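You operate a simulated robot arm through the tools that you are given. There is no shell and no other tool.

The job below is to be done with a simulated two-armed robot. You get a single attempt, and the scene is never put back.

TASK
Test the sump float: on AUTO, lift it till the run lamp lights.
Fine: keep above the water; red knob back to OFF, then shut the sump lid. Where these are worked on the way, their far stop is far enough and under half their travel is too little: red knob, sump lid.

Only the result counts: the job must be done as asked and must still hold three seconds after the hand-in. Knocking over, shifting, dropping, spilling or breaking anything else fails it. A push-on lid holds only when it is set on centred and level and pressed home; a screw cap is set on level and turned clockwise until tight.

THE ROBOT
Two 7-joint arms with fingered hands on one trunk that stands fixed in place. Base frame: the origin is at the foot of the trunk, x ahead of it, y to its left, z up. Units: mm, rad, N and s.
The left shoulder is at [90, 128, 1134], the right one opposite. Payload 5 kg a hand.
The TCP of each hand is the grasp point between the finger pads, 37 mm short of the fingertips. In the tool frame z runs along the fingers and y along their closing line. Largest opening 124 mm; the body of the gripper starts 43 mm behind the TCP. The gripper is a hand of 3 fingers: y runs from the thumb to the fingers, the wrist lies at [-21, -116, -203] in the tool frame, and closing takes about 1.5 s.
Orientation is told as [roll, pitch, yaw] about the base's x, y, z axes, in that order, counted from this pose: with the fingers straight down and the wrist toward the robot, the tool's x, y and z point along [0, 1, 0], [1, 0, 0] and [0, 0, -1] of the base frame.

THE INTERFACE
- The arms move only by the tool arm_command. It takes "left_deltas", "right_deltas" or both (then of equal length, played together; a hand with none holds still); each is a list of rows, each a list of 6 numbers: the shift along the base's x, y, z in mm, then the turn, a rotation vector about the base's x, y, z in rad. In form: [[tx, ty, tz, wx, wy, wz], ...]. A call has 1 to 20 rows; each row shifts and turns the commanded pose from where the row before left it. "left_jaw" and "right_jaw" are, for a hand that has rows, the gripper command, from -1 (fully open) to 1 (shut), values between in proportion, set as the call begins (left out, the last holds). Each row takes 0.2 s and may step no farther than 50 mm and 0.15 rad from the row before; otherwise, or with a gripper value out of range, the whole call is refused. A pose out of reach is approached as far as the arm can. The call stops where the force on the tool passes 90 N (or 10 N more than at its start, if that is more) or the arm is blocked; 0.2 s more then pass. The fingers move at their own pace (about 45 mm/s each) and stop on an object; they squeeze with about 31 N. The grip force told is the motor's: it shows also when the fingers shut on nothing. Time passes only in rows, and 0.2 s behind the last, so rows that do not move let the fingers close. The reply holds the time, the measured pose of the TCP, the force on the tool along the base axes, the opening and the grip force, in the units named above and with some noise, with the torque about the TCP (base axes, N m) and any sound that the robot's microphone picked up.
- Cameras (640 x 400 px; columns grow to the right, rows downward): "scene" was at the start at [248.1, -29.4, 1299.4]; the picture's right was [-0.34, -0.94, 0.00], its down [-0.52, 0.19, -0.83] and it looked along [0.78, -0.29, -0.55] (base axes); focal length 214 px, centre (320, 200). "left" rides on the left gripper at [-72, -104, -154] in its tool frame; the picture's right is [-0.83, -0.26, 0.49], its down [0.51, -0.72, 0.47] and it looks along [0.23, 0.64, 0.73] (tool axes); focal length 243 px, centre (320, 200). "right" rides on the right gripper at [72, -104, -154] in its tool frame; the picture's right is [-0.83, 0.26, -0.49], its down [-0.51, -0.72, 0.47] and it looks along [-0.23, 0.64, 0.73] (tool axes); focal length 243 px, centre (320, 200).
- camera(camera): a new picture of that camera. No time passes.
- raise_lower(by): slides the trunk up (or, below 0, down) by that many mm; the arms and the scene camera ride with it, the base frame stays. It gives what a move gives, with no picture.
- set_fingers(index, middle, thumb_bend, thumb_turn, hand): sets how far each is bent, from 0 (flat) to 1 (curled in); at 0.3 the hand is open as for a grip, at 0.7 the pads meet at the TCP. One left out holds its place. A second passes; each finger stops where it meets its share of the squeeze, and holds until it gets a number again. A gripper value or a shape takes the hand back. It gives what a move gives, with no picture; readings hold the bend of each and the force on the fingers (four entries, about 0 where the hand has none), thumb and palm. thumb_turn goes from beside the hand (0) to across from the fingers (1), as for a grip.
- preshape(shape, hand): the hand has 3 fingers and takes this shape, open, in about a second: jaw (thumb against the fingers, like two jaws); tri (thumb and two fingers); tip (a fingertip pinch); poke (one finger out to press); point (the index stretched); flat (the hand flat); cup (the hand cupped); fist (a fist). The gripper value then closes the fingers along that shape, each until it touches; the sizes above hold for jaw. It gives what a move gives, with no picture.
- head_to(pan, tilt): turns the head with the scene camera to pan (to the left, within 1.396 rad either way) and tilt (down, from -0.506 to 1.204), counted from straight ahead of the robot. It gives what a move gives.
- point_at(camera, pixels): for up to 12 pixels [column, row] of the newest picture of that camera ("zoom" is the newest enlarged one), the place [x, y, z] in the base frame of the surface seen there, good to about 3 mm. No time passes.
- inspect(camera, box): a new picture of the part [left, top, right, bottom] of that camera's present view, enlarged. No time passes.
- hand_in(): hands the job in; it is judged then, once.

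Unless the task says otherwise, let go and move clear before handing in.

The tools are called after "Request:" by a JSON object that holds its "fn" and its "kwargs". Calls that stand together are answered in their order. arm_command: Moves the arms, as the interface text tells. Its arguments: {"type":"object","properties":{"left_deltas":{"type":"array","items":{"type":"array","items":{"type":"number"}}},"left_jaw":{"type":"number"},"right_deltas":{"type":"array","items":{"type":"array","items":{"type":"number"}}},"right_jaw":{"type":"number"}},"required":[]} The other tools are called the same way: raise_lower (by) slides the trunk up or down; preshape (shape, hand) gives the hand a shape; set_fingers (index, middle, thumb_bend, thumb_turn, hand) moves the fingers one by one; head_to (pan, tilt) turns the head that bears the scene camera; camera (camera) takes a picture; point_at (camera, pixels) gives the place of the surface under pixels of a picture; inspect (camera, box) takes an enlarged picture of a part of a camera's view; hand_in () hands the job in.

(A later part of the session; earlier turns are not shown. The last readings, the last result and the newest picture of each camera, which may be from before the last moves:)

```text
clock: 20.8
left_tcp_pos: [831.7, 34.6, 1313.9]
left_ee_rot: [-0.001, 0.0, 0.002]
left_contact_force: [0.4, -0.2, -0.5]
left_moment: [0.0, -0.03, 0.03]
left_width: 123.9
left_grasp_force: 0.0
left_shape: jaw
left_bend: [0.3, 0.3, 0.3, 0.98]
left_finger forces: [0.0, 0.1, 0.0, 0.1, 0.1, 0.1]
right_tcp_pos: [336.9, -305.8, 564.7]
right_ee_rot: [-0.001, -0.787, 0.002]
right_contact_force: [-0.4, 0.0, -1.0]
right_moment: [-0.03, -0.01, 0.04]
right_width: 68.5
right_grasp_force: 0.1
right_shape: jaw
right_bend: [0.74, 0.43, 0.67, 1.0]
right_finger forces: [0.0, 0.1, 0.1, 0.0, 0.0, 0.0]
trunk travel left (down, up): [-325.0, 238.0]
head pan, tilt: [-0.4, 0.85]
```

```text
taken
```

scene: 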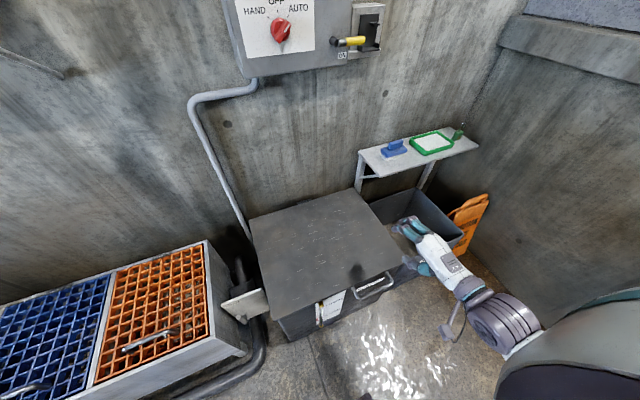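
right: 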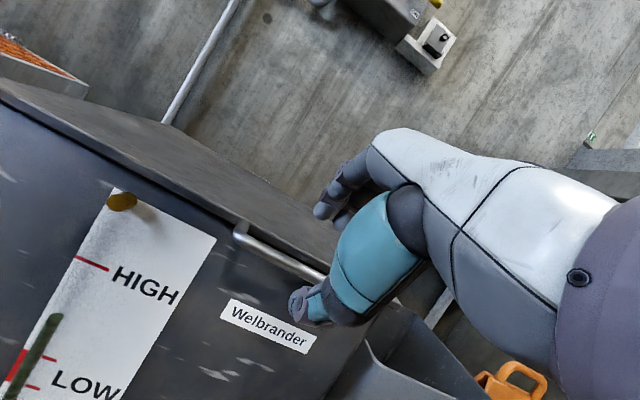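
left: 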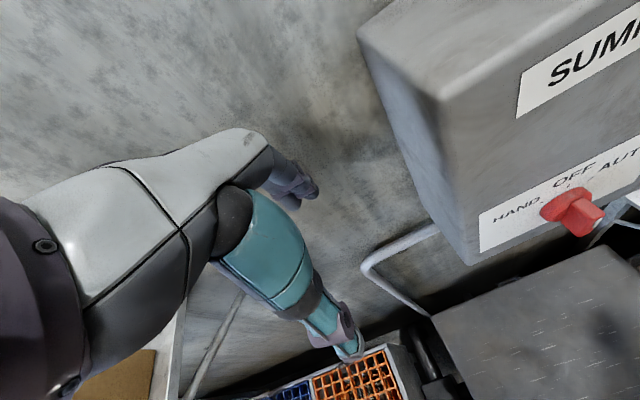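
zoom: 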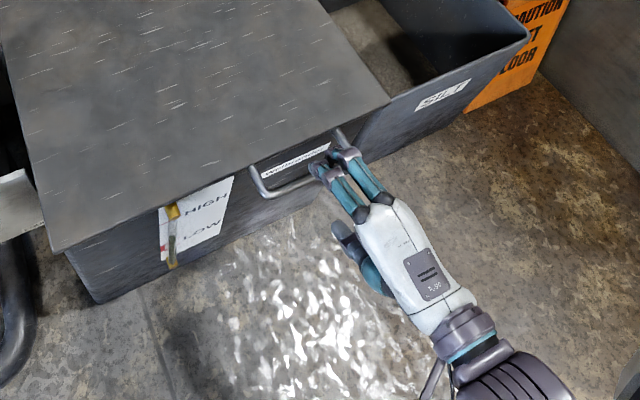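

Request:
{"fn": "point_at", "kwargs": {"camera": "right", "pixels": [[250, 240], [265, 247], [290, 262], [315, 276], [240, 228], [200, 210], [120, 185], [40, 340], [300, 305], [330, 205]]}}

Request:
{"fn": "inspect", "kwargs": {"camera": "right", "box": [200, 160, 400, 340]}}

```text
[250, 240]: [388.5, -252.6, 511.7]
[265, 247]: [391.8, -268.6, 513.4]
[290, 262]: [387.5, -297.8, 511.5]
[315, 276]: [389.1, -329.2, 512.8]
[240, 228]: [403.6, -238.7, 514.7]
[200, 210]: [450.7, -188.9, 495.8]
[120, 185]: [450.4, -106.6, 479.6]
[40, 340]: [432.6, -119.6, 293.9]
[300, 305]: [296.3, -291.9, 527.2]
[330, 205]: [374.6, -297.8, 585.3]
```

```text
2.22 times, centred on (300, 250) of right
```

zoom: 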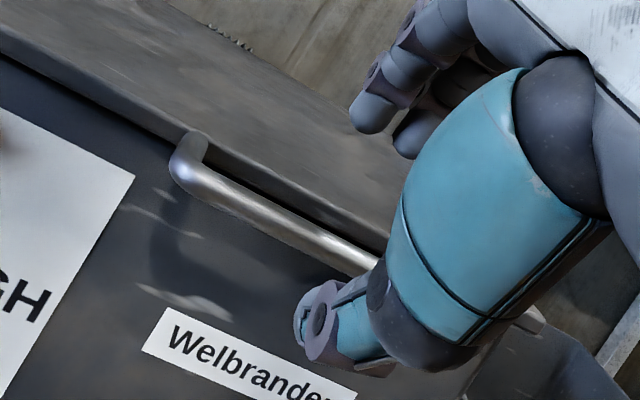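

The bar center is about (394, y, 508). I'll narrow the jaw to ~37 mm so the fingertips clear the lid edge, advance along the tool axis, and close.

Request:
{"fn": "arm_command", "kwargs": {"right_deltas": [[0, 0, 0, 0, 0, 0], [0, 0, 0, 0, 0, 0], [0, 0, 0, 0, 0, 0], [14, 0, -14, 0, 0, 0], [14, 0, -14, 0, 0, 0], [14, 0, -14, 0, 0, 0], [10, 0, -12, 0, 0, 0], [0, 0, 0, 0, 0, 0]], "right_jaw": 0.4}}

Request:
{"fn": "inspect", "kwargs": {"camera": "right", "box": [200, 160, 400, 340]}}

Request:
{"fn": "inspect", "kwargs": {"camera": "scene", "box": [330, 250, 430, 320]}}

```text
clock: 22.6
left_tcp_pos: [832.2, 36.6, 1314.4]
left_ee_rot: [0.0, 0.0, 0.001]
left_contact_force: [0.1, 0.1, -0.5]
left_moment: [-0.01, -0.02, -0.02]
left_width: 123.4
left_grasp_force: 0.1
left_shape: jaw
left_bend: [0.3, 0.3, 0.3, 0.98]
left_finger forces: [0.0, 0.1, 0.0, 0.0, 0.0, 0.1]
right_tcp_pos: [390.2, -305.5, 510.3]
right_ee_rot: [-0.001, -0.787, 0.002]
right_contact_force: [0.3, -0.1, 0.1]
right_moment: [-0.03, -0.03, 0.02]
right_width: 37.8
right_grasp_force: 0.0
right_shape: jaw
right_bend: [0.74, 0.54, 0.73, 1.0]
right_finger forces: [0.0, 0.0, 0.0, 0.0, 0.0, 0.0]
trunk travel left (down, up): [-325.0, 238.0]
head pan, tilt: [-0.4, 0.85]
```

```text
2.22 times, centred on (300, 250) of right
```

zoom: 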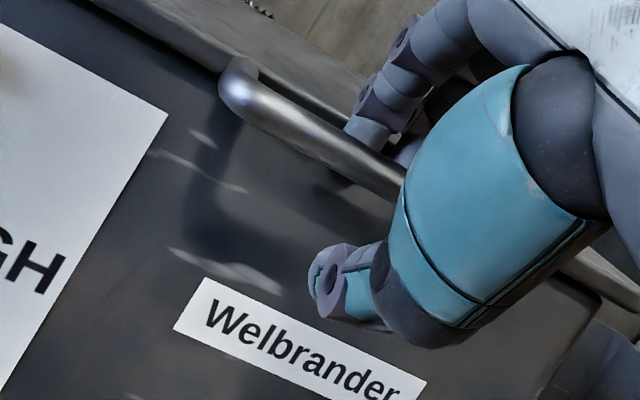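

```text
5.71 times, centred on (380, 285) of scene
```

zoom: 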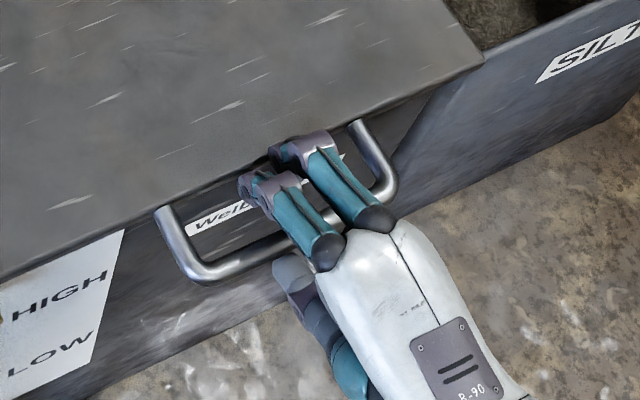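

The fingers are behind the bar in the gap and the thumb is in front of it. Closing.

Request:
{"fn": "arm_command", "kwargs": {"right_deltas": [[0, 0, 0, 0, 0, 0], [0, 0, 0, 0, 0, 0], [0, 0, 0, 0, 0, 0], [0, 0, 0, 0, 0, 0], [0, 0, 0, 0, 0, 0]], "right_jaw": 1.0}}

Request:
{"fn": "inspect", "kwargs": {"camera": "right", "box": [200, 160, 400, 340]}}

```text
clock: 23.8
left_tcp_pos: [831.7, 35.7, 1314.1]
left_ee_rot: [-0.001, 0.0, 0.002]
left_contact_force: [-0.4, -0.3, -0.1]
left_moment: [0.02, -0.01, -0.01]
left_width: 123.5
left_grasp_force: 0.1
left_shape: jaw
left_bend: [0.3, 0.3, 0.3, 0.98]
left_finger forces: [0.0, 0.0, 0.1, 0.0, 0.0, 0.0]
right_tcp_pos: [389.5, -304.8, 509.7]
right_ee_rot: [0.001, -0.785, -0.001]
right_contact_force: [2.7, 0.1, -1.6]
right_moment: [0.03, -0.04, -0.03]
right_width: 0.0
right_grasp_force: 30.9
right_shape: jaw
right_bend: [0.7, 0.7, 0.66, 1.0]
right_finger forces: [6.9, 0.4, 0.0, 0.0, 0.1, 0.0]
trunk travel left (down, up): [-325.0, 238.0]
head pan, tilt: [-0.4, 0.85]
```

```text
2.22 times, centred on (300, 250) of right
```

zoom: 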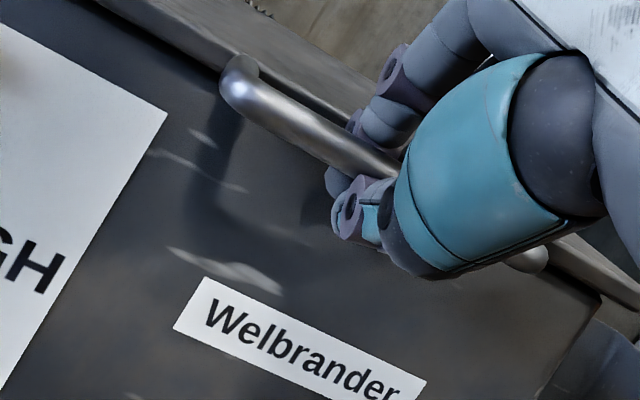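

The hand now cages the bar (width 0, fingers wrapped round it). I'll start lifting along the hinge arc (radius ≈464) in small steps and watch the force.

Request:
{"fn": "arm_command", "kwargs": {"right_deltas": [[0.5, 0, 14, 0, 0, 0], [0.7, 0, 14, 0, 0, 0], [1.5, 0, 20, 0, 0, 0], [2, 0, 20, 0, 0, 0]]}}

Request:
{"fn": "inspect", "kwargs": {"camera": "scene", "box": [240, 170, 480, 330]}}

```text
clock: 24.8
left_tcp_pos: [831.2, 35.9, 1313.8]
left_ee_rot: [0.0, -0.001, 0.0]
left_contact_force: [1.0, -0.6, 0.1]
left_moment: [0.0, 0.03, 0.01]
left_width: 123.6
left_grasp_force: 0.0
left_shape: jaw
left_bend: [0.3, 0.3, 0.3, 0.98]
left_finger forces: [0.1, 0.0, 0.0, 0.1, 0.1, 0.1]
right_tcp_pos: [395.2, -306.0, 579.4]
right_ee_rot: [0.002, -0.786, 0.001]
right_contact_force: [2.7, 1.1, -2.0]
right_moment: [0.03, 0.06, -0.08]
right_width: 0.0
right_grasp_force: 30.8
right_shape: jaw
right_bend: [0.7, 0.7, 0.66, 1.0]
right_finger forces: [8.6, 0.8, 0.0, 0.1, 0.0, 0.0]
trunk travel left (down, up): [-325.0, 238.0]
head pan, tilt: [-0.4, 0.85]
```

```text
2.50 times, centred on (360, 250) of scene
```

zoom: 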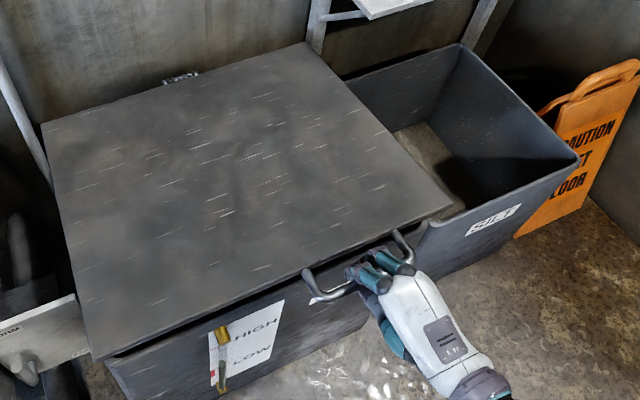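

The lid follows with only ~2 N. Continuing along the arc to about 45°.

Request:
{"fn": "arm_command", "kwargs": {"right_deltas": [[7.04, 0, 36.43, 0, 0, 0], [9.94, 0, 35.76, 0, 0, 0], [12.76, 0, 34.85, 0, 0, 0], [15.5, 0, 33.71, 0, 0, 0], [18.15, 0, 32.37, 0, 0, 0], [20.68, 0, 30.82, 0, 0, 0], [23.08, 0, 29.07, 0, 0, 0], [25.32, 0, 27.13, 0, 0, 0]]}}

Request:
{"fn": "camera", "kwargs": {"camera": "scene"}}

```text
clock: 26.6
left_tcp_pos: [826.2, 37.5, 1318.7]
left_ee_rot: [-0.003, -0.004, 0.001]
left_contact_force: [0.2, -0.3, -0.4]
left_moment: [0.01, 0.03, 0.0]
left_width: 123.5
left_grasp_force: 0.1
left_shape: jaw
left_bend: [0.3, 0.3, 0.3, 0.98]
left_finger forces: [0.0, 0.0, 0.1, 0.1, 0.1, 0.0]
right_tcp_pos: [535.0, -309.8, 829.6]
right_ee_rot: [0.001, -0.797, 0.003]
right_contact_force: [-33.7, 5.0, 33.0]
right_moment: [0.55, -0.22, 0.66]
right_width: 0.0
right_grasp_force: 31.2
right_shape: jaw
right_bend: [0.71, 0.7, 0.66, 1.0]
right_finger forces: [74.1, 0.1, 0.0, 0.0, 0.0, 0.0]
right hand out of reach, approached as far as the arm can: row 6, 7, 8
trunk travel left (down, up): [-325.0, 238.0]
head pan, tilt: [-0.4, 0.85]
```

```text
taken
```

scene: 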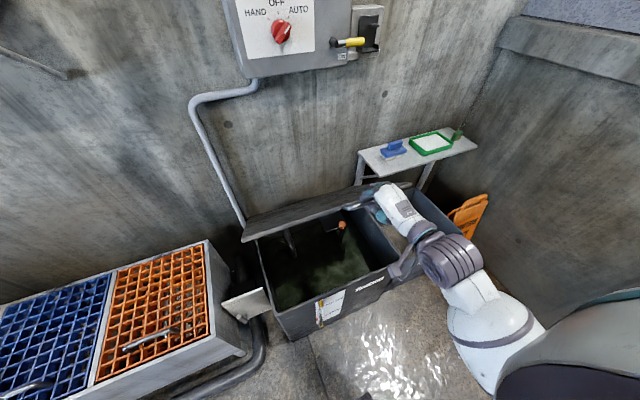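

The lid is about 45° open, but the arm hit a reach limit near the shoulder and is pressing the bar radially inward (−33, +33 N). I'll rotate the wrist lower (pitch toward −90°) to get back into reach and relieve the radial load.

Request:
{"fn": "arm_command", "kwargs": {"right_deltas": [[-1, 0, 1, 0, -0.1, 0], [-2, 0, 2, 0, -0.1, 0], [-2, 0, 2, 0, -0.1, 0], [-2, 0, 2, 0, -0.1, 0]]}}

```text
clock: 27.6
left_tcp_pos: [831.9, 36.7, 1312.7]
left_ee_rot: [-0.001, 0.0, 0.002]
left_contact_force: [-0.8, 0.3, 0.2]
left_moment: [-0.02, 0.02, -0.01]
left_width: 123.5
left_grasp_force: 0.1
left_shape: jaw
left_bend: [0.3, 0.3, 0.3, 0.98]
left_finger forces: [0.1, 0.1, 0.1, 0.0, 0.0, 0.1]
right_tcp_pos: [532.0, -312.2, 828.4]
right_ee_rot: [-0.002, -1.183, 0.001]
right_contact_force: [-5.0, 12.8, -7.5]
right_moment: [0.31, 3.11, -0.29]
right_width: 0.2
right_grasp_force: 31.0
right_shape: jaw
right_bend: [0.67, 0.7, 0.67, 1.0]
right_finger forces: [35.4, 15.1, 0.0, 0.1, 78.0, 0.1]
trunk travel left (down, up): [-325.0, 238.0]
head pan, tilt: [-0.4, 0.85]
```

The thumb is loaded with 78 N, so the bar is binding inside the closed hand. I'll loosen the grip slightly so the bar can rotate freely while still caged.

Request:
{"fn": "arm_command", "kwargs": {"right_deltas": [[0, 0, 0, 0, 0, 0], [0, 0, 0, 0, 0, 0], [0, 0, 0, 0, 0, 0]], "right_jaw": 0.65}}

Request:
{"fn": "camera", "kwargs": {"camera": "right"}}

Request:
{"fn": "inspect", "kwargs": {"camera": "scene", "box": [230, 160, 450, 330]}}

```text
clock: 28.4
left_tcp_pos: [832.0, 36.4, 1313.5]
left_ee_rot: [-0.001, 0.0, 0.002]
left_contact_force: [0.0, 0.9, 0.3]
left_moment: [-0.01, -0.02, -0.02]
left_width: 123.4
left_grasp_force: 0.0
left_shape: jaw
left_bend: [0.3, 0.3, 0.3, 0.98]
left_finger forces: [0.0, 0.0, 0.0, 0.0, 0.0, 0.0]
right_tcp_pos: [531.2, -313.0, 831.5]
right_ee_rot: [-0.002, -1.187, 0.002]
right_contact_force: [-2.0, -0.1, 1.2]
right_moment: [-0.04, 0.06, -0.01]
right_width: 21.5
right_grasp_force: 0.0
right_shape: jaw
right_bend: [0.73, 0.6, 0.74, 1.0]
right_finger forces: [0.0, 0.0, 0.1, 0.0, 2.4, 0.1]
trunk travel left (down, up): [-325.0, 238.0]
head pan, tilt: [-0.4, 0.85]
```

```text
taken
```

right: 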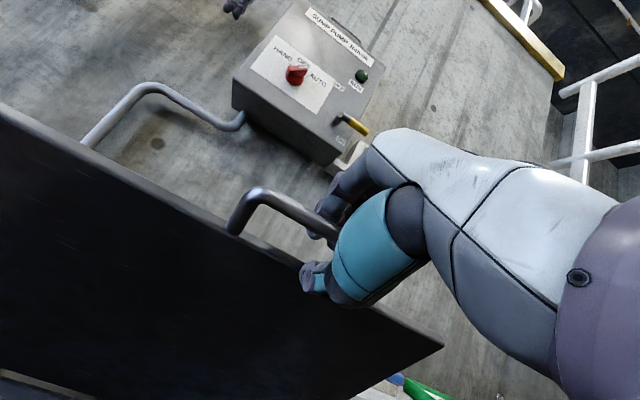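

```text
2.35 times, centred on (340, 245) of scene
```

zoom: 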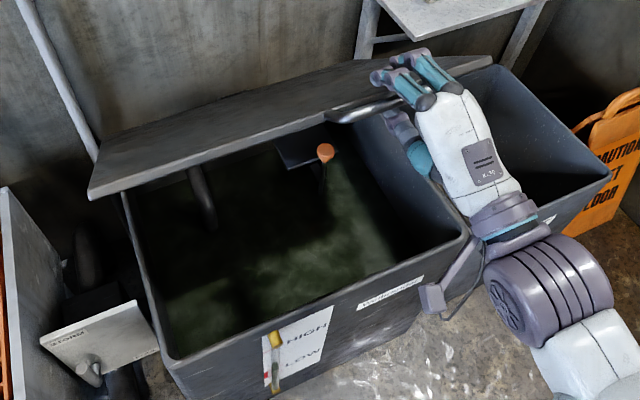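

Forces are near zero now, the bar is still caged, and the float (an orange grip at zoom [325,152]) is visible in the sump. I'll measure the bar and lid angle to refine the arc.

Request:
{"fn": "point_at", "kwargs": {"camera": "right", "pixels": [[280, 203], [260, 198], [310, 222], [235, 225], [150, 180], [60, 140], [400, 330], [200, 300], [100, 250], [438, 345]]}}

Request:
{"fn": "point_at", "kwargs": {"camera": "zoom", "pixels": [[325, 153], [322, 185], [90, 190], [490, 62], [300, 100], [200, 190], [285, 150], [250, 250], [385, 105]]}}

```text
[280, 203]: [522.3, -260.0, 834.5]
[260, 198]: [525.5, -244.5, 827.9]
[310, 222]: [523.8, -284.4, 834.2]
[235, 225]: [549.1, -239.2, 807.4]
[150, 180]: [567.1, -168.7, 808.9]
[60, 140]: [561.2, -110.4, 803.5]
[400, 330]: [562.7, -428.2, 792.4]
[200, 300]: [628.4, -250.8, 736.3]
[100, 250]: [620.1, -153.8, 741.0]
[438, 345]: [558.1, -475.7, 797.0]
```

```text
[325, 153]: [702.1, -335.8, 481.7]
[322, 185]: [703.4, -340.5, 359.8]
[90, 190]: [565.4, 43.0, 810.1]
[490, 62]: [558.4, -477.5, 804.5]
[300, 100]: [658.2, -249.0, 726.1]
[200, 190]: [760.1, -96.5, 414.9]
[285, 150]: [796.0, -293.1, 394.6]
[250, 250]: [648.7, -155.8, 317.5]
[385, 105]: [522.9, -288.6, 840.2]
```

Hinge ≈ (858, 509), lid at ≈44–45°. Continuing the arc to about 68° with the loose cage grip.

Request:
{"fn": "arm_command", "kwargs": {"right_deltas": [[23.2, 0, 22.4, 0, 0, 0], [24.7, 0, 20.8, 0, 0, 0], [26.1, 0, 18.9, 0, 0, 0], [27.3, 0, 17.1, 0, 0, 0], [28.5, 0, 15.1, 0, 0, 0], [29.4, 0, 13.2, 0, 0, 0]]}}

Request:
{"fn": "camera", "kwargs": {"camera": "right"}}

Request:
{"fn": "camera", "kwargs": {"camera": "scene"}}

```text
clock: 29.8
left_tcp_pos: [832.6, 35.4, 1312.7]
left_ee_rot: [0.0, 0.0, 0.002]
left_contact_force: [0.8, 0.5, 0.8]
left_moment: [-0.01, 0.01, -0.01]
left_width: 123.9
left_grasp_force: 0.1
left_shape: jaw
left_bend: [0.3, 0.3, 0.3, 0.98]
left_finger forces: [0.0, 0.1, 0.1, 0.1, 0.0, 0.0]
right_tcp_pos: [690.5, -312.5, 938.9]
right_ee_rot: [-0.002, -1.185, 0.001]
right_contact_force: [-1.6, -1.1, 3.1]
right_moment: [0.02, 0.12, -0.07]
right_width: 22.2
right_grasp_force: 0.1
right_shape: jaw
right_bend: [0.73, 0.6, 0.74, 1.0]
right_finger forces: [3.6, 0.0, 0.1, 0.0, 5.0, 0.0]
trunk travel left (down, up): [-325.0, 238.0]
head pan, tilt: [-0.4, 0.85]
```

```text
taken
```

right: 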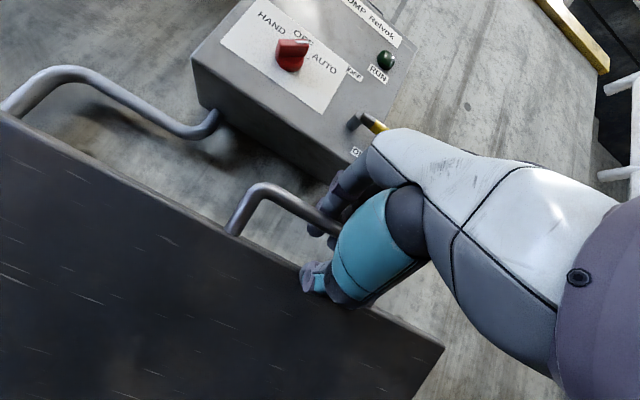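

```text
taken
```

scene: 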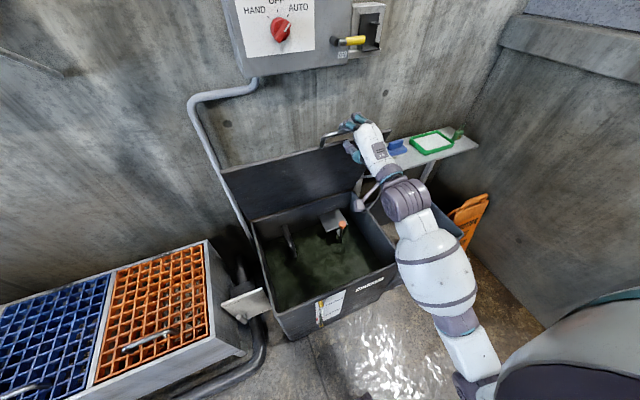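

Lid is at ~68° with low forces. Continuing gradually, checking for the stop.

Request:
{"fn": "arm_command", "kwargs": {"right_deltas": [[30.3, 0, 11, 0, 0, 0], [31, 0, 8.9, 0, 0, 0], [31.6, 0, 6.7, 0, 0, 0]]}}

Request:
{"fn": "camera", "kwargs": {"camera": "right"}}

Request:
{"fn": "point_at", "kwargs": {"camera": "right", "pixels": [[275, 192], [300, 205], [230, 225], [150, 250], [350, 350], [200, 350]]}}

```text
clock: 30.6
left_tcp_pos: [831.9, 37.3, 1313.5]
left_ee_rot: [0.0, 0.001, 0.001]
left_contact_force: [-0.7, 0.2, -0.8]
left_moment: [0.0, 0.03, -0.01]
left_width: 123.4
left_grasp_force: 0.1
left_shape: jaw
left_bend: [0.3, 0.3, 0.3, 0.98]
left_finger forces: [0.1, 0.1, 0.1, 0.1, 0.1, 0.0]
right_tcp_pos: [783.3, -311.5, 965.5]
right_ee_rot: [-0.002, -1.189, 0.002]
right_contact_force: [-3.1, 0.8, 4.2]
right_moment: [0.11, 1.4, 0.01]
right_width: 25.8
right_grasp_force: 3.6
right_shape: jaw
right_bend: [0.72, 0.58, 0.75, 1.0]
right_finger forces: [11.3, 10.8, 0.0, 0.0, 28.0, 0.0]
trunk travel left (down, up): [-325.0, 238.0]
head pan, tilt: [-0.4, 0.85]
```

```text
taken
```

right: 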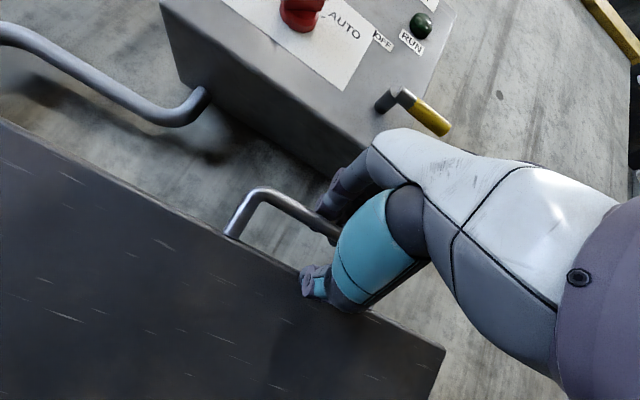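

```text
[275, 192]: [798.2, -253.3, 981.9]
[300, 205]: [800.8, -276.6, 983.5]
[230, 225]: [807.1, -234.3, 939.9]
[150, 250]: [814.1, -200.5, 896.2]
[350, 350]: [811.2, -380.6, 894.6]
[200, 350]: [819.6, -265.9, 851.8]
```

Request:
{"fn": "inspect", "kwargs": {"camera": "right", "box": [200, 140, 400, 330]}}

Request:
{"fn": "inspect", "kwargs": {"camera": "scene", "box": [200, 80, 420, 240]}}

Request:
{"fn": "point_at", "kwargs": {"camera": "zoom", "pixels": [[330, 165], [350, 160], [375, 150], [345, 145], [400, 110], [430, 120], [20, 255], [300, 190], [200, 230], [290, 300]]}}

```text
2.11 times, centred on (300, 235) of right
```

zoom: 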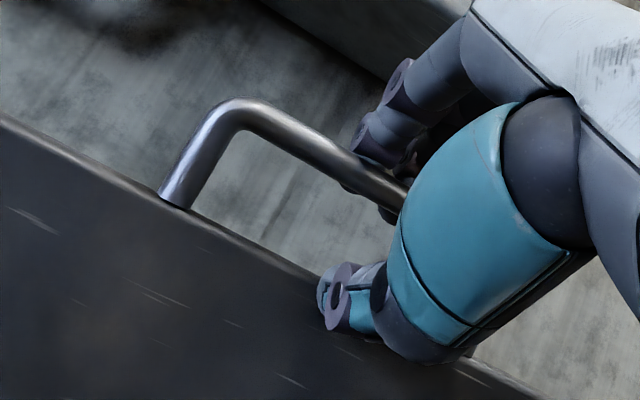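

```text
2.50 times, centred on (310, 160) of scene
```

zoom: 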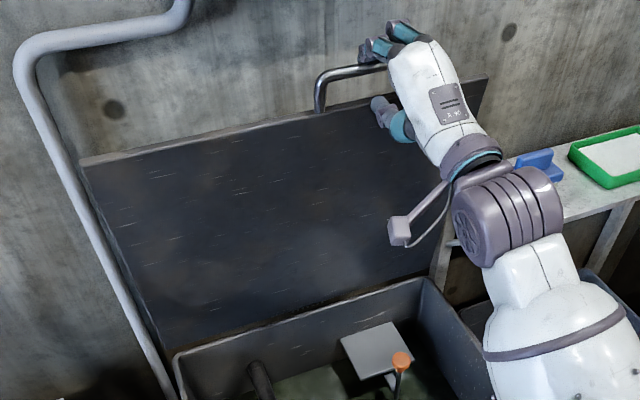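

```text
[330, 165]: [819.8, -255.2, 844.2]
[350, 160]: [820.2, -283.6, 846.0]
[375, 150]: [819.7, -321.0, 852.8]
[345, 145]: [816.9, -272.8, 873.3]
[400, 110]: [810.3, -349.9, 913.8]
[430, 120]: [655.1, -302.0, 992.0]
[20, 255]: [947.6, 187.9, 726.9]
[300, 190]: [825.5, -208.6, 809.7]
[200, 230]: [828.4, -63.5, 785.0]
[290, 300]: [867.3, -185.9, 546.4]
```

The lid is at ~81°; the thumb is pressing on its underside face while the fingers sit over the bar. I'll open the jaw a bit to relieve the pinch and push gently farther back to find the stop.

Request:
{"fn": "arm_command", "kwargs": {"right_deltas": [[0, 0, 0, 0, 0, 0], [0, 0, 0, 0, 0, 0], [10, 0, 1, 0, 0, 0], [10, 0, 1, 0, 0, 0], [10, 0, 1, 0, 0, 0]], "right_jaw": 0.3}}

Request:
{"fn": "inspect", "kwargs": {"camera": "scene", "box": [200, 80, 420, 240]}}

Request:
{"fn": "point_at", "kwargs": {"camera": "zoom", "pixels": [[345, 145], [300, 190], [200, 230], [290, 300], [200, 160], [250, 300]]}}

```text
clock: 31.8
left_tcp_pos: [831.4, 36.0, 1314.8]
left_ee_rot: [0.001, -0.001, 0.002]
left_contact_force: [0.0, 0.9, 0.1]
left_moment: [0.02, -0.02, 0.01]
left_width: 123.6
left_grasp_force: 0.0
left_shape: jaw
left_bend: [0.3, 0.3, 0.3, 0.98]
left_finger forces: [0.0, 0.0, 0.0, 0.1, 0.0, 0.1]
right_tcp_pos: [814.1, -313.1, 968.1]
right_ee_rot: [-0.003, -1.187, 0.002]
right_contact_force: [-1.5, 0.2, 0.7]
right_moment: [0.01, 0.22, -0.04]
right_width: 43.9
right_grasp_force: 0.0
right_shape: jaw
right_bend: [0.74, 0.51, 0.73, 1.0]
right_finger forces: [1.4, 1.0, 0.1, 0.0, 4.1, 0.0]
trunk travel left (down, up): [-325.0, 238.0]
head pan, tilt: [-0.4, 0.85]
```

```text
2.50 times, centred on (310, 160) of scene
```

zoom: 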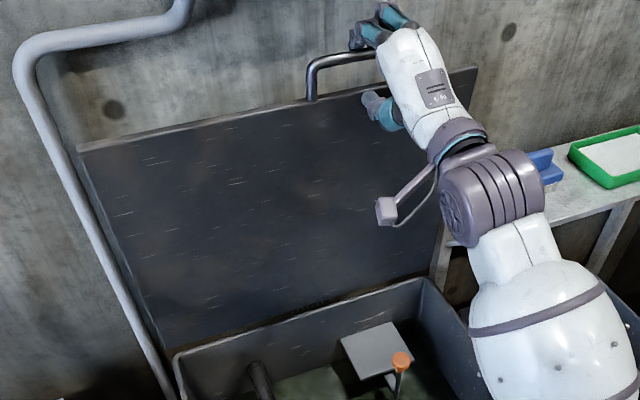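

```text
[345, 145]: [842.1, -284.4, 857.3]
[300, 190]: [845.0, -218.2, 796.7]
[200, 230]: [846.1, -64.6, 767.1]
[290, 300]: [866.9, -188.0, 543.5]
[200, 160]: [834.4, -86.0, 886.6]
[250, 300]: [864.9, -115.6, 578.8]
```

Lid at ~85°, still moving freely. I'll continue pushing carefully.

Request:
{"fn": "arm_command", "kwargs": {"right_deltas": [[10, 0, 0, 0, 0, 0], [10, 0, 0, 0, 0, 0], [10, 0, 0, 0, 0, 0]]}}

Request:
{"fn": "inspect", "kwargs": {"camera": "scene", "box": [200, 80, 420, 240]}}

Request:
{"fn": "point_at", "kwargs": {"camera": "zoom", "pixels": [[345, 145], [300, 190], [200, 230], [290, 300], [200, 160], [250, 300]]}}

```text
clock: 32.6
left_tcp_pos: [830.8, 36.7, 1315.3]
left_ee_rot: [0.0, 0.001, 0.001]
left_contact_force: [-0.2, -0.6, -0.3]
left_moment: [0.03, 0.0, -0.03]
left_width: 123.7
left_grasp_force: 0.0
left_shape: jaw
left_bend: [0.3, 0.3, 0.3, 0.98]
left_finger forces: [0.0, 0.0, 0.1, 0.0, 0.0, 0.0]
right_tcp_pos: [843.9, -311.8, 967.3]
right_ee_rot: [-0.002, -1.186, 0.003]
right_contact_force: [-3.3, 0.6, 4.3]
right_moment: [0.08, 1.76, 0.12]
right_width: 45.6
right_grasp_force: 25.1
right_shape: jaw
right_bend: [0.74, 0.5, 0.74, 1.0]
right_finger forces: [19.0, 11.8, 0.0, 0.0, 30.7, 0.0]
trunk travel left (down, up): [-325.0, 238.0]
head pan, tilt: [-0.4, 0.85]
```

```text
2.50 times, centred on (310, 160) of scene
```

zoom: 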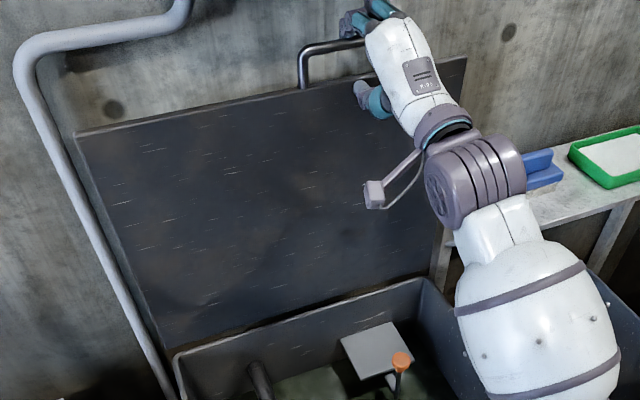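

```text
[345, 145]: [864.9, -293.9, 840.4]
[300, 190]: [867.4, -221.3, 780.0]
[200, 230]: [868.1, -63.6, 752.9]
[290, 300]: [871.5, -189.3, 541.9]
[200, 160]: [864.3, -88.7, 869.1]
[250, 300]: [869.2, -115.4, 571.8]
```

Lid is now at ~90° and I'm pinching bar against lid face again. I'll open the hand wider (thumb still in front to catch the lid) and see whether the lid stays by itself.

Request:
{"fn": "arm_command", "kwargs": {"right_deltas": [[0, 0, 0, 0, 0, 0], [0, 0, 0, 0, 0, 0], [0, 0, 0, 0, 0, 0], [0, 0, 0, 0, 0, 0]], "right_jaw": -0.3}}

Request:
{"fn": "inspect", "kwargs": {"camera": "scene", "box": [200, 80, 420, 240]}}

Request:
{"fn": "point_at", "kwargs": {"camera": "zoom", "pixels": [[345, 145], [300, 190], [200, 230], [290, 300], [200, 160], [250, 300]]}}

Request:
{"fn": "camera", "kwargs": {"camera": "right"}}

```text
clock: 33.6
left_tcp_pos: [830.7, 36.2, 1312.7]
left_ee_rot: [0.0, 0.001, 0.003]
left_contact_force: [-0.5, -0.3, -0.6]
left_moment: [-0.01, 0.03, -0.02]
left_width: 123.6
left_grasp_force: 0.1
left_shape: jaw
left_bend: [0.3, 0.3, 0.3, 0.98]
left_finger forces: [0.0, 0.0, 0.0, 0.1, 0.0, 0.0]
right_tcp_pos: [842.6, -313.2, 967.2]
right_ee_rot: [-0.001, -1.184, 0.001]
right_contact_force: [0.5, 0.2, -0.4]
right_moment: [0.0, -0.01, -0.03]
right_width: 80.2
right_grasp_force: 0.1
right_shape: jaw
right_bend: [0.28, 0.39, 0.62, 1.0]
right_finger forces: [0.1, 0.0, 0.1, 0.0, 0.0, 0.0]
trunk travel left (down, up): [-325.0, 238.0]
head pan, tilt: [-0.4, 0.85]
```

```text
2.50 times, centred on (310, 160) of scene
```

zoom: 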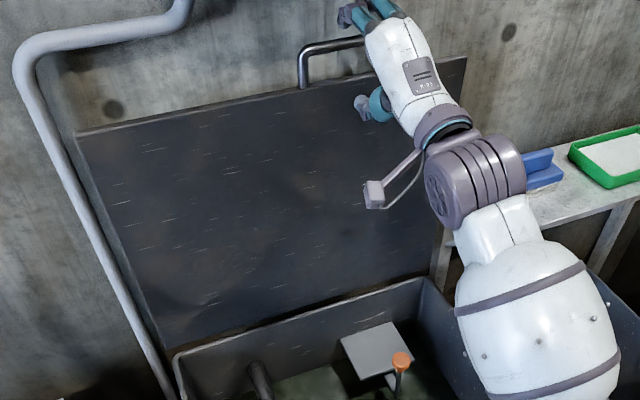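

```text
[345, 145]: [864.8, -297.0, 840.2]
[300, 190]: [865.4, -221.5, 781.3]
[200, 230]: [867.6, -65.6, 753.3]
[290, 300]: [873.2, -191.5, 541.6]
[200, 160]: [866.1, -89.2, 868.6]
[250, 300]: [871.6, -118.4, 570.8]
```

```text
taken
```

right: 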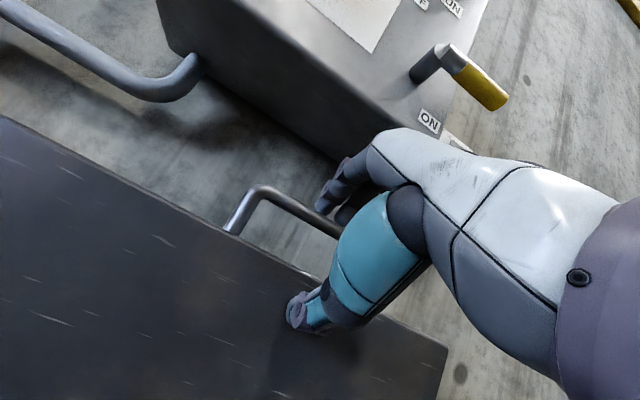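

The lid is staying at ~89° with zero finger force. I'll wait a moment and re-measure to see whether it drifts.

Request:
{"fn": "arm_command", "kwargs": {"right_deltas": [[0, 0, 0, 0, 0, 0], [0, 0, 0, 0, 0, 0], [0, 0, 0, 0, 0, 0], [0, 0, 0, 0, 0, 0], [0, 0, 0, 0, 0, 0], [0, 0, 0, 0, 0, 0], [0, 0, 0, 0, 0, 0], [0, 0, 0, 0, 0, 0], [0, 0, 0, 0, 0, 0], [0, 0, 0, 0, 0, 0]]}}

Request:
{"fn": "inspect", "kwargs": {"camera": "scene", "box": [200, 80, 420, 240]}}

Request:
{"fn": "point_at", "kwargs": {"camera": "zoom", "pixels": [[345, 145], [300, 190], [200, 230], [290, 300], [200, 160], [250, 300]]}}

```text
clock: 35.8
left_tcp_pos: [832.6, 35.6, 1315.1]
left_ee_rot: [0.001, 0.0, 0.002]
left_contact_force: [1.2, 0.7, 0.2]
left_moment: [0.04, -0.02, -0.01]
left_width: 123.6
left_grasp_force: 0.0
left_shape: jaw
left_bend: [0.3, 0.3, 0.3, 0.98]
left_finger forces: [0.1, 0.1, 0.0, 0.0, 0.0, 0.0]
right_tcp_pos: [843.6, -313.1, 967.9]
right_ee_rot: [-0.001, -1.185, 0.001]
right_contact_force: [-0.3, -0.7, 0.0]
right_moment: [-0.02, -0.02, -0.03]
right_width: 80.0
right_grasp_force: 0.1
right_shape: jaw
right_bend: [0.28, 0.39, 0.62, 1.0]
right_finger forces: [0.1, 0.1, 0.0, 0.1, 0.0, 0.0]
trunk travel left (down, up): [-325.0, 238.0]
head pan, tilt: [-0.4, 0.85]
```

```text
2.50 times, centred on (310, 160) of scene
```

zoom: 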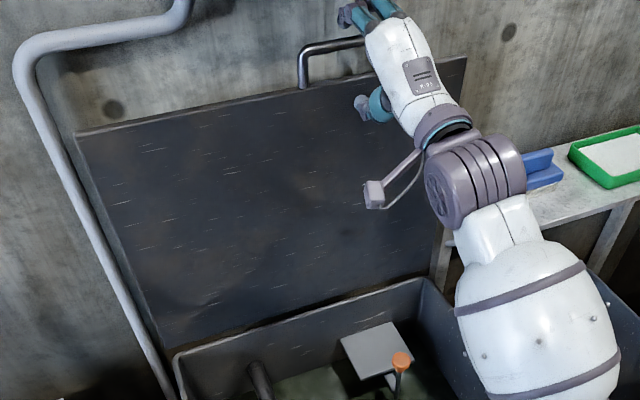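

```text
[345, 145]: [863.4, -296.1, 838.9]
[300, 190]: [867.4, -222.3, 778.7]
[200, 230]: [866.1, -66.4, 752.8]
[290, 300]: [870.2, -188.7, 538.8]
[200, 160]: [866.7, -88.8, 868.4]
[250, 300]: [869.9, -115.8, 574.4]
```

The lid holds by itself. I'll nudge it a little farther back with the thumb to see whether there is an over-centre stop.

Request:
{"fn": "arm_command", "kwargs": {"right_deltas": [[8, 0, 0, 0, 0, 0], [8, 0, 0, 0, 0, 0], [8, 0, 0, 0, 0, 0], [8, 0, 0, 0, 0, 0]]}}

Request:
{"fn": "inspect", "kwargs": {"camera": "scene", "box": [200, 80, 420, 240]}}

Request:
{"fn": "point_at", "kwargs": {"camera": "zoom", "pixels": [[345, 145], [300, 190], [200, 230], [290, 300], [200, 160], [250, 300]]}}

```text
clock: 36.8
left_tcp_pos: [831.0, 35.9, 1314.4]
left_ee_rot: [0.001, 0.0, 0.002]
left_contact_force: [-0.2, -0.4, -0.4]
left_moment: [0.02, 0.0, -0.03]
left_width: 123.7
left_grasp_force: 0.0
left_shape: jaw
left_bend: [0.3, 0.3, 0.3, 0.98]
left_finger forces: [0.0, 0.1, 0.1, 0.1, 0.1, 0.0]
right_tcp_pos: [875.5, -312.3, 967.3]
right_ee_rot: [-0.002, -1.185, 0.001]
right_contact_force: [0.9, 0.3, 0.5]
right_moment: [0.0, 0.04, -0.02]
right_width: 80.5
right_grasp_force: 0.0
right_shape: jaw
right_bend: [0.28, 0.39, 0.62, 1.0]
right_finger forces: [0.0, 0.1, 0.0, 0.1, 0.1, 0.1]
trunk travel left (down, up): [-325.0, 238.0]
head pan, tilt: [-0.4, 0.85]
```

```text
2.50 times, centred on (310, 160) of scene
```

zoom: 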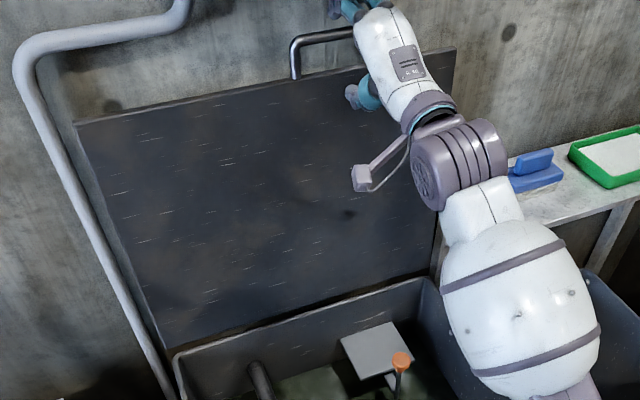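

```text
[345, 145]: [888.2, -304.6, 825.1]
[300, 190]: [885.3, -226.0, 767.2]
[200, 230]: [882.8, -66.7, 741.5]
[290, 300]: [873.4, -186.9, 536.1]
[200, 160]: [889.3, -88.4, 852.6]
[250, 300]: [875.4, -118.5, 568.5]
```

The lid is now at ~93°, past vertical. I'll wait and check whether it rests stably there.

Request:
{"fn": "arm_command", "kwargs": {"right_deltas": [[-5, 0, 0, 0, 0, 0], [-5, 0, 0, 0, 0, 0], [0, 0, 0, 0, 0, 0], [0, 0, 0, 0, 0, 0], [0, 0, 0, 0, 0, 0], [0, 0, 0, 0, 0, 0], [0, 0, 0, 0, 0, 0], [0, 0, 0, 0, 0, 0]]}}

Request:
{"fn": "inspect", "kwargs": {"camera": "scene", "box": [200, 80, 420, 240]}}

Request:
{"fn": "point_at", "kwargs": {"camera": "zoom", "pixels": [[345, 145], [300, 190], [200, 230], [290, 300], [200, 160], [250, 300], [120, 125]]}}

Request:
{"fn": "camera", "kwargs": {"camera": "right"}}

```text
clock: 38.6
left_tcp_pos: [831.3, 36.1, 1313.7]
left_ee_rot: [-0.001, -0.001, 0.002]
left_contact_force: [-0.3, 0.8, 0.1]
left_moment: [-0.01, 0.02, 0.01]
left_width: 123.7
left_grasp_force: 0.0
left_shape: jaw
left_bend: [0.3, 0.3, 0.3, 0.98]
left_finger forces: [0.0, 0.1, 0.0, 0.0, 0.1, 0.0]
right_tcp_pos: [865.8, -313.1, 968.1]
right_ee_rot: [-0.001, -1.185, 0.002]
right_contact_force: [-0.5, 0.7, 0.4]
right_moment: [-0.03, 0.01, 0.01]
right_width: 80.5
right_grasp_force: 0.1
right_shape: jaw
right_bend: [0.28, 0.39, 0.62, 1.0]
right_finger forces: [0.0, 0.1, 0.1, 0.1, 0.0, 0.1]
trunk travel left (down, up): [-325.0, 238.0]
head pan, tilt: [-0.4, 0.85]
```

```text
2.50 times, centred on (310, 160) of scene
```

zoom: 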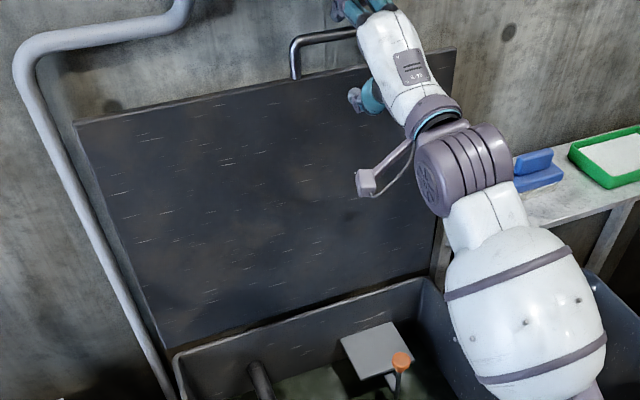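

```text
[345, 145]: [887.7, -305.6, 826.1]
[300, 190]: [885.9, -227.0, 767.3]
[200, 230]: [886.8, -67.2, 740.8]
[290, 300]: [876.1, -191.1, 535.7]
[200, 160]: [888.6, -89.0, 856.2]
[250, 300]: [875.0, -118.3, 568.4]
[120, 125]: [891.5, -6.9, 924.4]
```

```text
taken
```

right: 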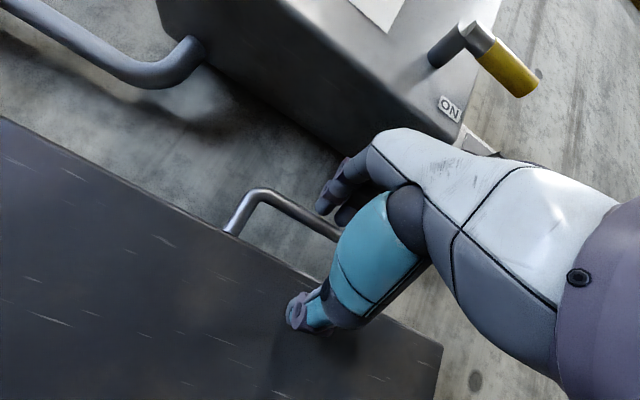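

The lid holds steady at ~93° unaided. Now I'll look closely at the float assembly.

Request:
{"fn": "inspect", "kwargs": {"camera": "scene", "box": [260, 190, 400, 290]}}

Request:
{"fn": "inspect", "kwargs": {"camera": "scene", "box": [310, 195, 380, 250]}}

Request:
{"fn": "point_at", "kwargs": {"camera": "zoom", "pixels": [[230, 180], [230, 200], [250, 215], [215, 260], [150, 170], [190, 240], [100, 300], [180, 320], [205, 280], [225, 240]]}}

```text
4.00 times, centred on (330, 240) of scene
```

zoom: 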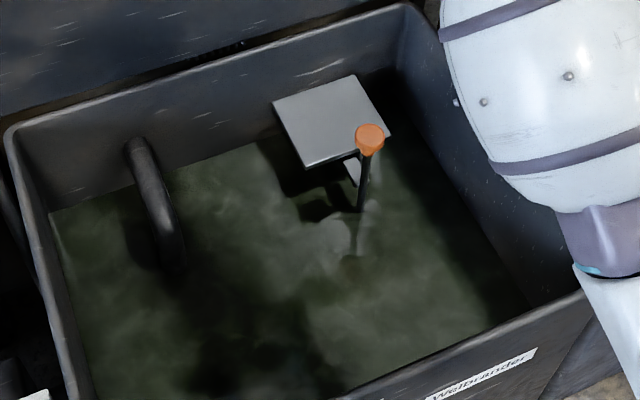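

```text
7.27 times, centred on (345, 222) of scene
```

zoom: 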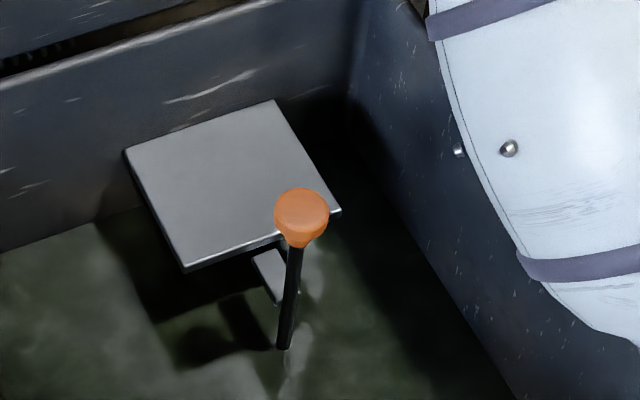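

```text
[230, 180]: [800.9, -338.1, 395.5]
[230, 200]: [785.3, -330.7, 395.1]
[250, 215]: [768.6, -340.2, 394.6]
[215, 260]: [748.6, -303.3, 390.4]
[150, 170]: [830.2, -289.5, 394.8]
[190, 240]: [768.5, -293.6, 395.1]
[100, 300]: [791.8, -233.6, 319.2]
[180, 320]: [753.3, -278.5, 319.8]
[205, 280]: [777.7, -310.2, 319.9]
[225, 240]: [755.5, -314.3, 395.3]
```

Request:
{"fn": "point_at", "kwargs": {"camera": "zoom", "pixels": [[300, 205], [300, 195], [280, 210], [324, 210], [300, 228], [300, 240], [294, 265], [290, 300], [285, 340], [270, 270], [268, 290], [340, 215]]}}

Request:
{"fn": "inspect", "kwargs": {"camera": "scene", "box": [330, 210, 360, 245]}}

```text
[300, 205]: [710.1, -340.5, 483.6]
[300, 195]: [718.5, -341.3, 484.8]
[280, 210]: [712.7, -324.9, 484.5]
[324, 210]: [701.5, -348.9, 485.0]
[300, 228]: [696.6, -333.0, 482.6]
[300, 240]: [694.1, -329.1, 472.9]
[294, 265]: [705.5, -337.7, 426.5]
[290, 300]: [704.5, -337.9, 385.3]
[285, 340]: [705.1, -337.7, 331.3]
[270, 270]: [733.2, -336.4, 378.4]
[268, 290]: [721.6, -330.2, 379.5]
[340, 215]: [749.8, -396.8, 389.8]
```

```text
11.43 times, centred on (345, 228) of scene
```

zoom: 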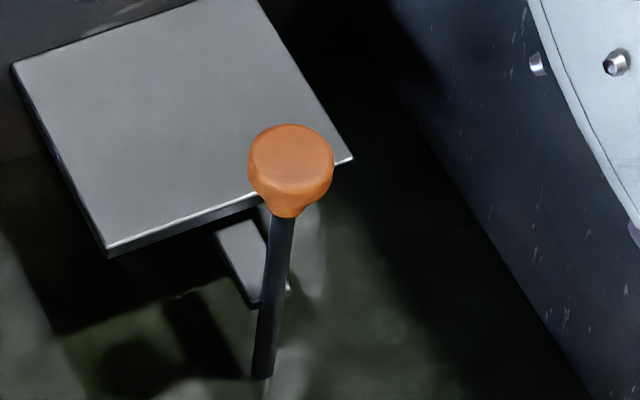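

The float is a rod with an orange knob (centre ≈ (709, −337), top z≈485, Ø≈30) and the water is at z≈320. I'll open the right hand fully and back it off the lid handle carefully.

Request:
{"fn": "arm_command", "kwargs": {"right_deltas": [[0, 0, 0, 0, 0, 0], [0, 0, 0, 0, 0, 0], [0, 0, 0, 0, 0, 0], [-10, 0, 4, 0, 0, 0], [-15, 0, 6, 0, 0, 0], [-20, 0, 8, 0, 0, 0], [-25, 0, 10, 0, 0, 0]], "right_jaw": -1.0}}

Request:
{"fn": "camera", "kwargs": {"camera": "right"}}

Request:
{"fn": "inspect", "kwargs": {"camera": "scene", "box": [200, 80, 420, 240]}}

Request:
{"fn": "point_at", "kwargs": {"camera": "zoom", "pixels": [[345, 145], [300, 190], [200, 230], [290, 300], [200, 160], [250, 300], [120, 125]]}}

```text
clock: 40.2
left_tcp_pos: [831.0, 34.8, 1314.3]
left_ee_rot: [0.0, 0.0, 0.001]
left_contact_force: [0.3, -0.3, 0.4]
left_moment: [0.03, -0.04, -0.03]
left_width: 123.4
left_grasp_force: 0.0
left_shape: jaw
left_bend: [0.3, 0.3, 0.3, 0.98]
left_finger forces: [0.1, 0.0, 0.0, 0.1, 0.0, 0.0]
right_tcp_pos: [793.7, -312.8, 994.7]
right_ee_rot: [0.0, -1.186, -0.001]
right_contact_force: [-0.3, 0.0, -2.5]
right_moment: [0.04, 0.07, -0.01]
right_width: 123.4
right_grasp_force: 0.1
right_shape: jaw
right_bend: [0.3, 0.31, 0.3, 0.98]
right_finger forces: [0.0, 2.9, 0.0, 0.1, 0.0, 0.1]
trunk travel left (down, up): [-325.0, 238.0]
head pan, tilt: [-0.4, 0.85]
```

```text
taken
```

right: 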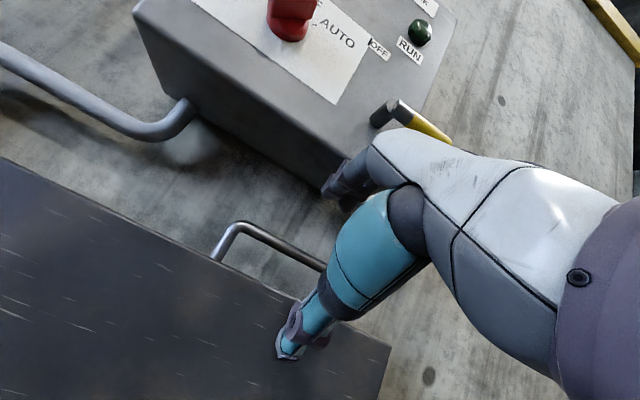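

```text
2.50 times, centred on (310, 160) of scene
```

zoom: 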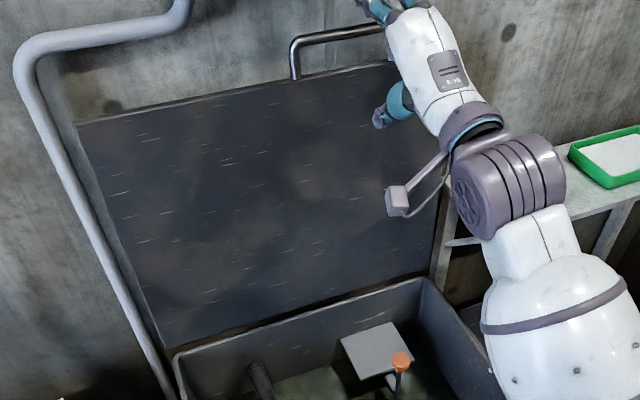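

```text
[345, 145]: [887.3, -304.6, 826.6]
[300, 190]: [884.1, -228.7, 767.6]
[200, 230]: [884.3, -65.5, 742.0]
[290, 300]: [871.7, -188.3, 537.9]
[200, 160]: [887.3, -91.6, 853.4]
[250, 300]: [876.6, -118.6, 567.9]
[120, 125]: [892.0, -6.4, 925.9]
```

A finger is lightly touching the control box's underside (2.9 N). The bar is clear, so I'll drop slightly, narrow the fingers, and back away.

Request:
{"fn": "arm_command", "kwargs": {"right_deltas": [[-8, 0, -10, 0, 0, 0], [-15, 0, -10, 0, 0, 0], [-25, 0, -5, 0, 0, 0], [-35, -3, 0, 0, 0, 0], [-35, -3, 0, 0, 0, 0]], "right_jaw": -0.1}}

Request:
{"fn": "camera", "kwargs": {"camera": "right"}}

Request:
{"fn": "inspect", "kwargs": {"camera": "scene", "box": [200, 80, 420, 240]}}

Request:
{"fn": "point_at", "kwargs": {"camera": "zoom", "pixels": [[345, 145], [300, 190], [200, 230], [290, 300], [200, 160], [250, 300], [120, 125]]}}

```text
clock: 41.4
left_tcp_pos: [829.8, 35.6, 1315.3]
left_ee_rot: [-0.001, -0.001, 0.002]
left_contact_force: [1.0, 0.3, 0.1]
left_moment: [0.01, 0.01, -0.02]
left_width: 123.6
left_grasp_force: 0.0
left_shape: jaw
left_bend: [0.3, 0.3, 0.3, 0.98]
left_finger forces: [0.0, 0.1, 0.1, 0.1, 0.0, 0.1]
right_tcp_pos: [676.2, -319.3, 970.8]
right_ee_rot: [0.0, -1.185, 0.003]
right_contact_force: [0.2, -0.4, 0.3]
right_moment: [0.04, -0.01, 0.03]
right_width: 68.4
right_grasp_force: 0.1
right_shape: jaw
right_bend: [0.74, 0.43, 0.67, 1.0]
right_finger forces: [0.0, 0.0, 0.0, 0.0, 0.0, 0.1]
trunk travel left (down, up): [-325.0, 238.0]
head pan, tilt: [-0.4, 0.85]
```

```text
taken
```

right: 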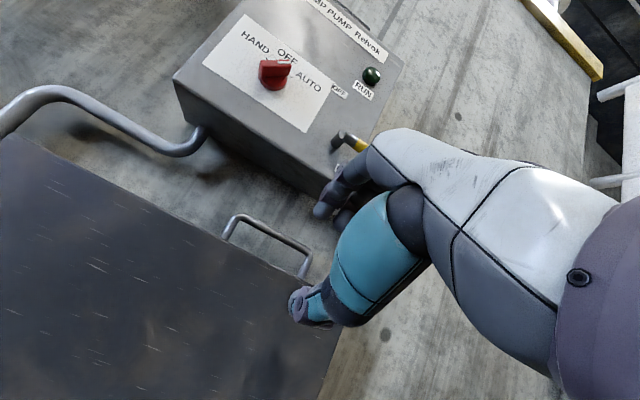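

```text
2.50 times, centred on (310, 160) of scene
```

zoom: 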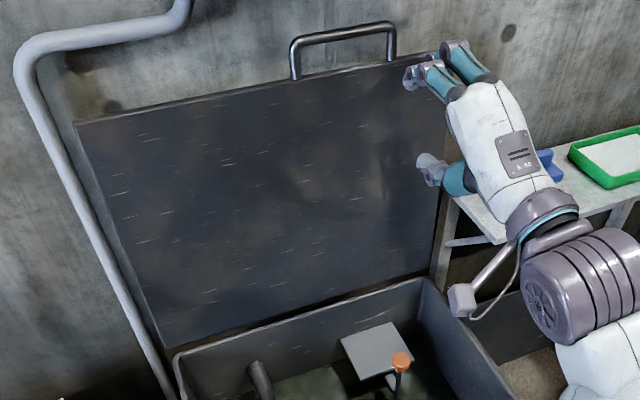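

```text
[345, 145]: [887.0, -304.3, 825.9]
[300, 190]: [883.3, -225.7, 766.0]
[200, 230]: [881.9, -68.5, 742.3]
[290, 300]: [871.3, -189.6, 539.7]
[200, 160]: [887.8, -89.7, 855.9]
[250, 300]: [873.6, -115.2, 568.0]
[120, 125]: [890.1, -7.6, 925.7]
```

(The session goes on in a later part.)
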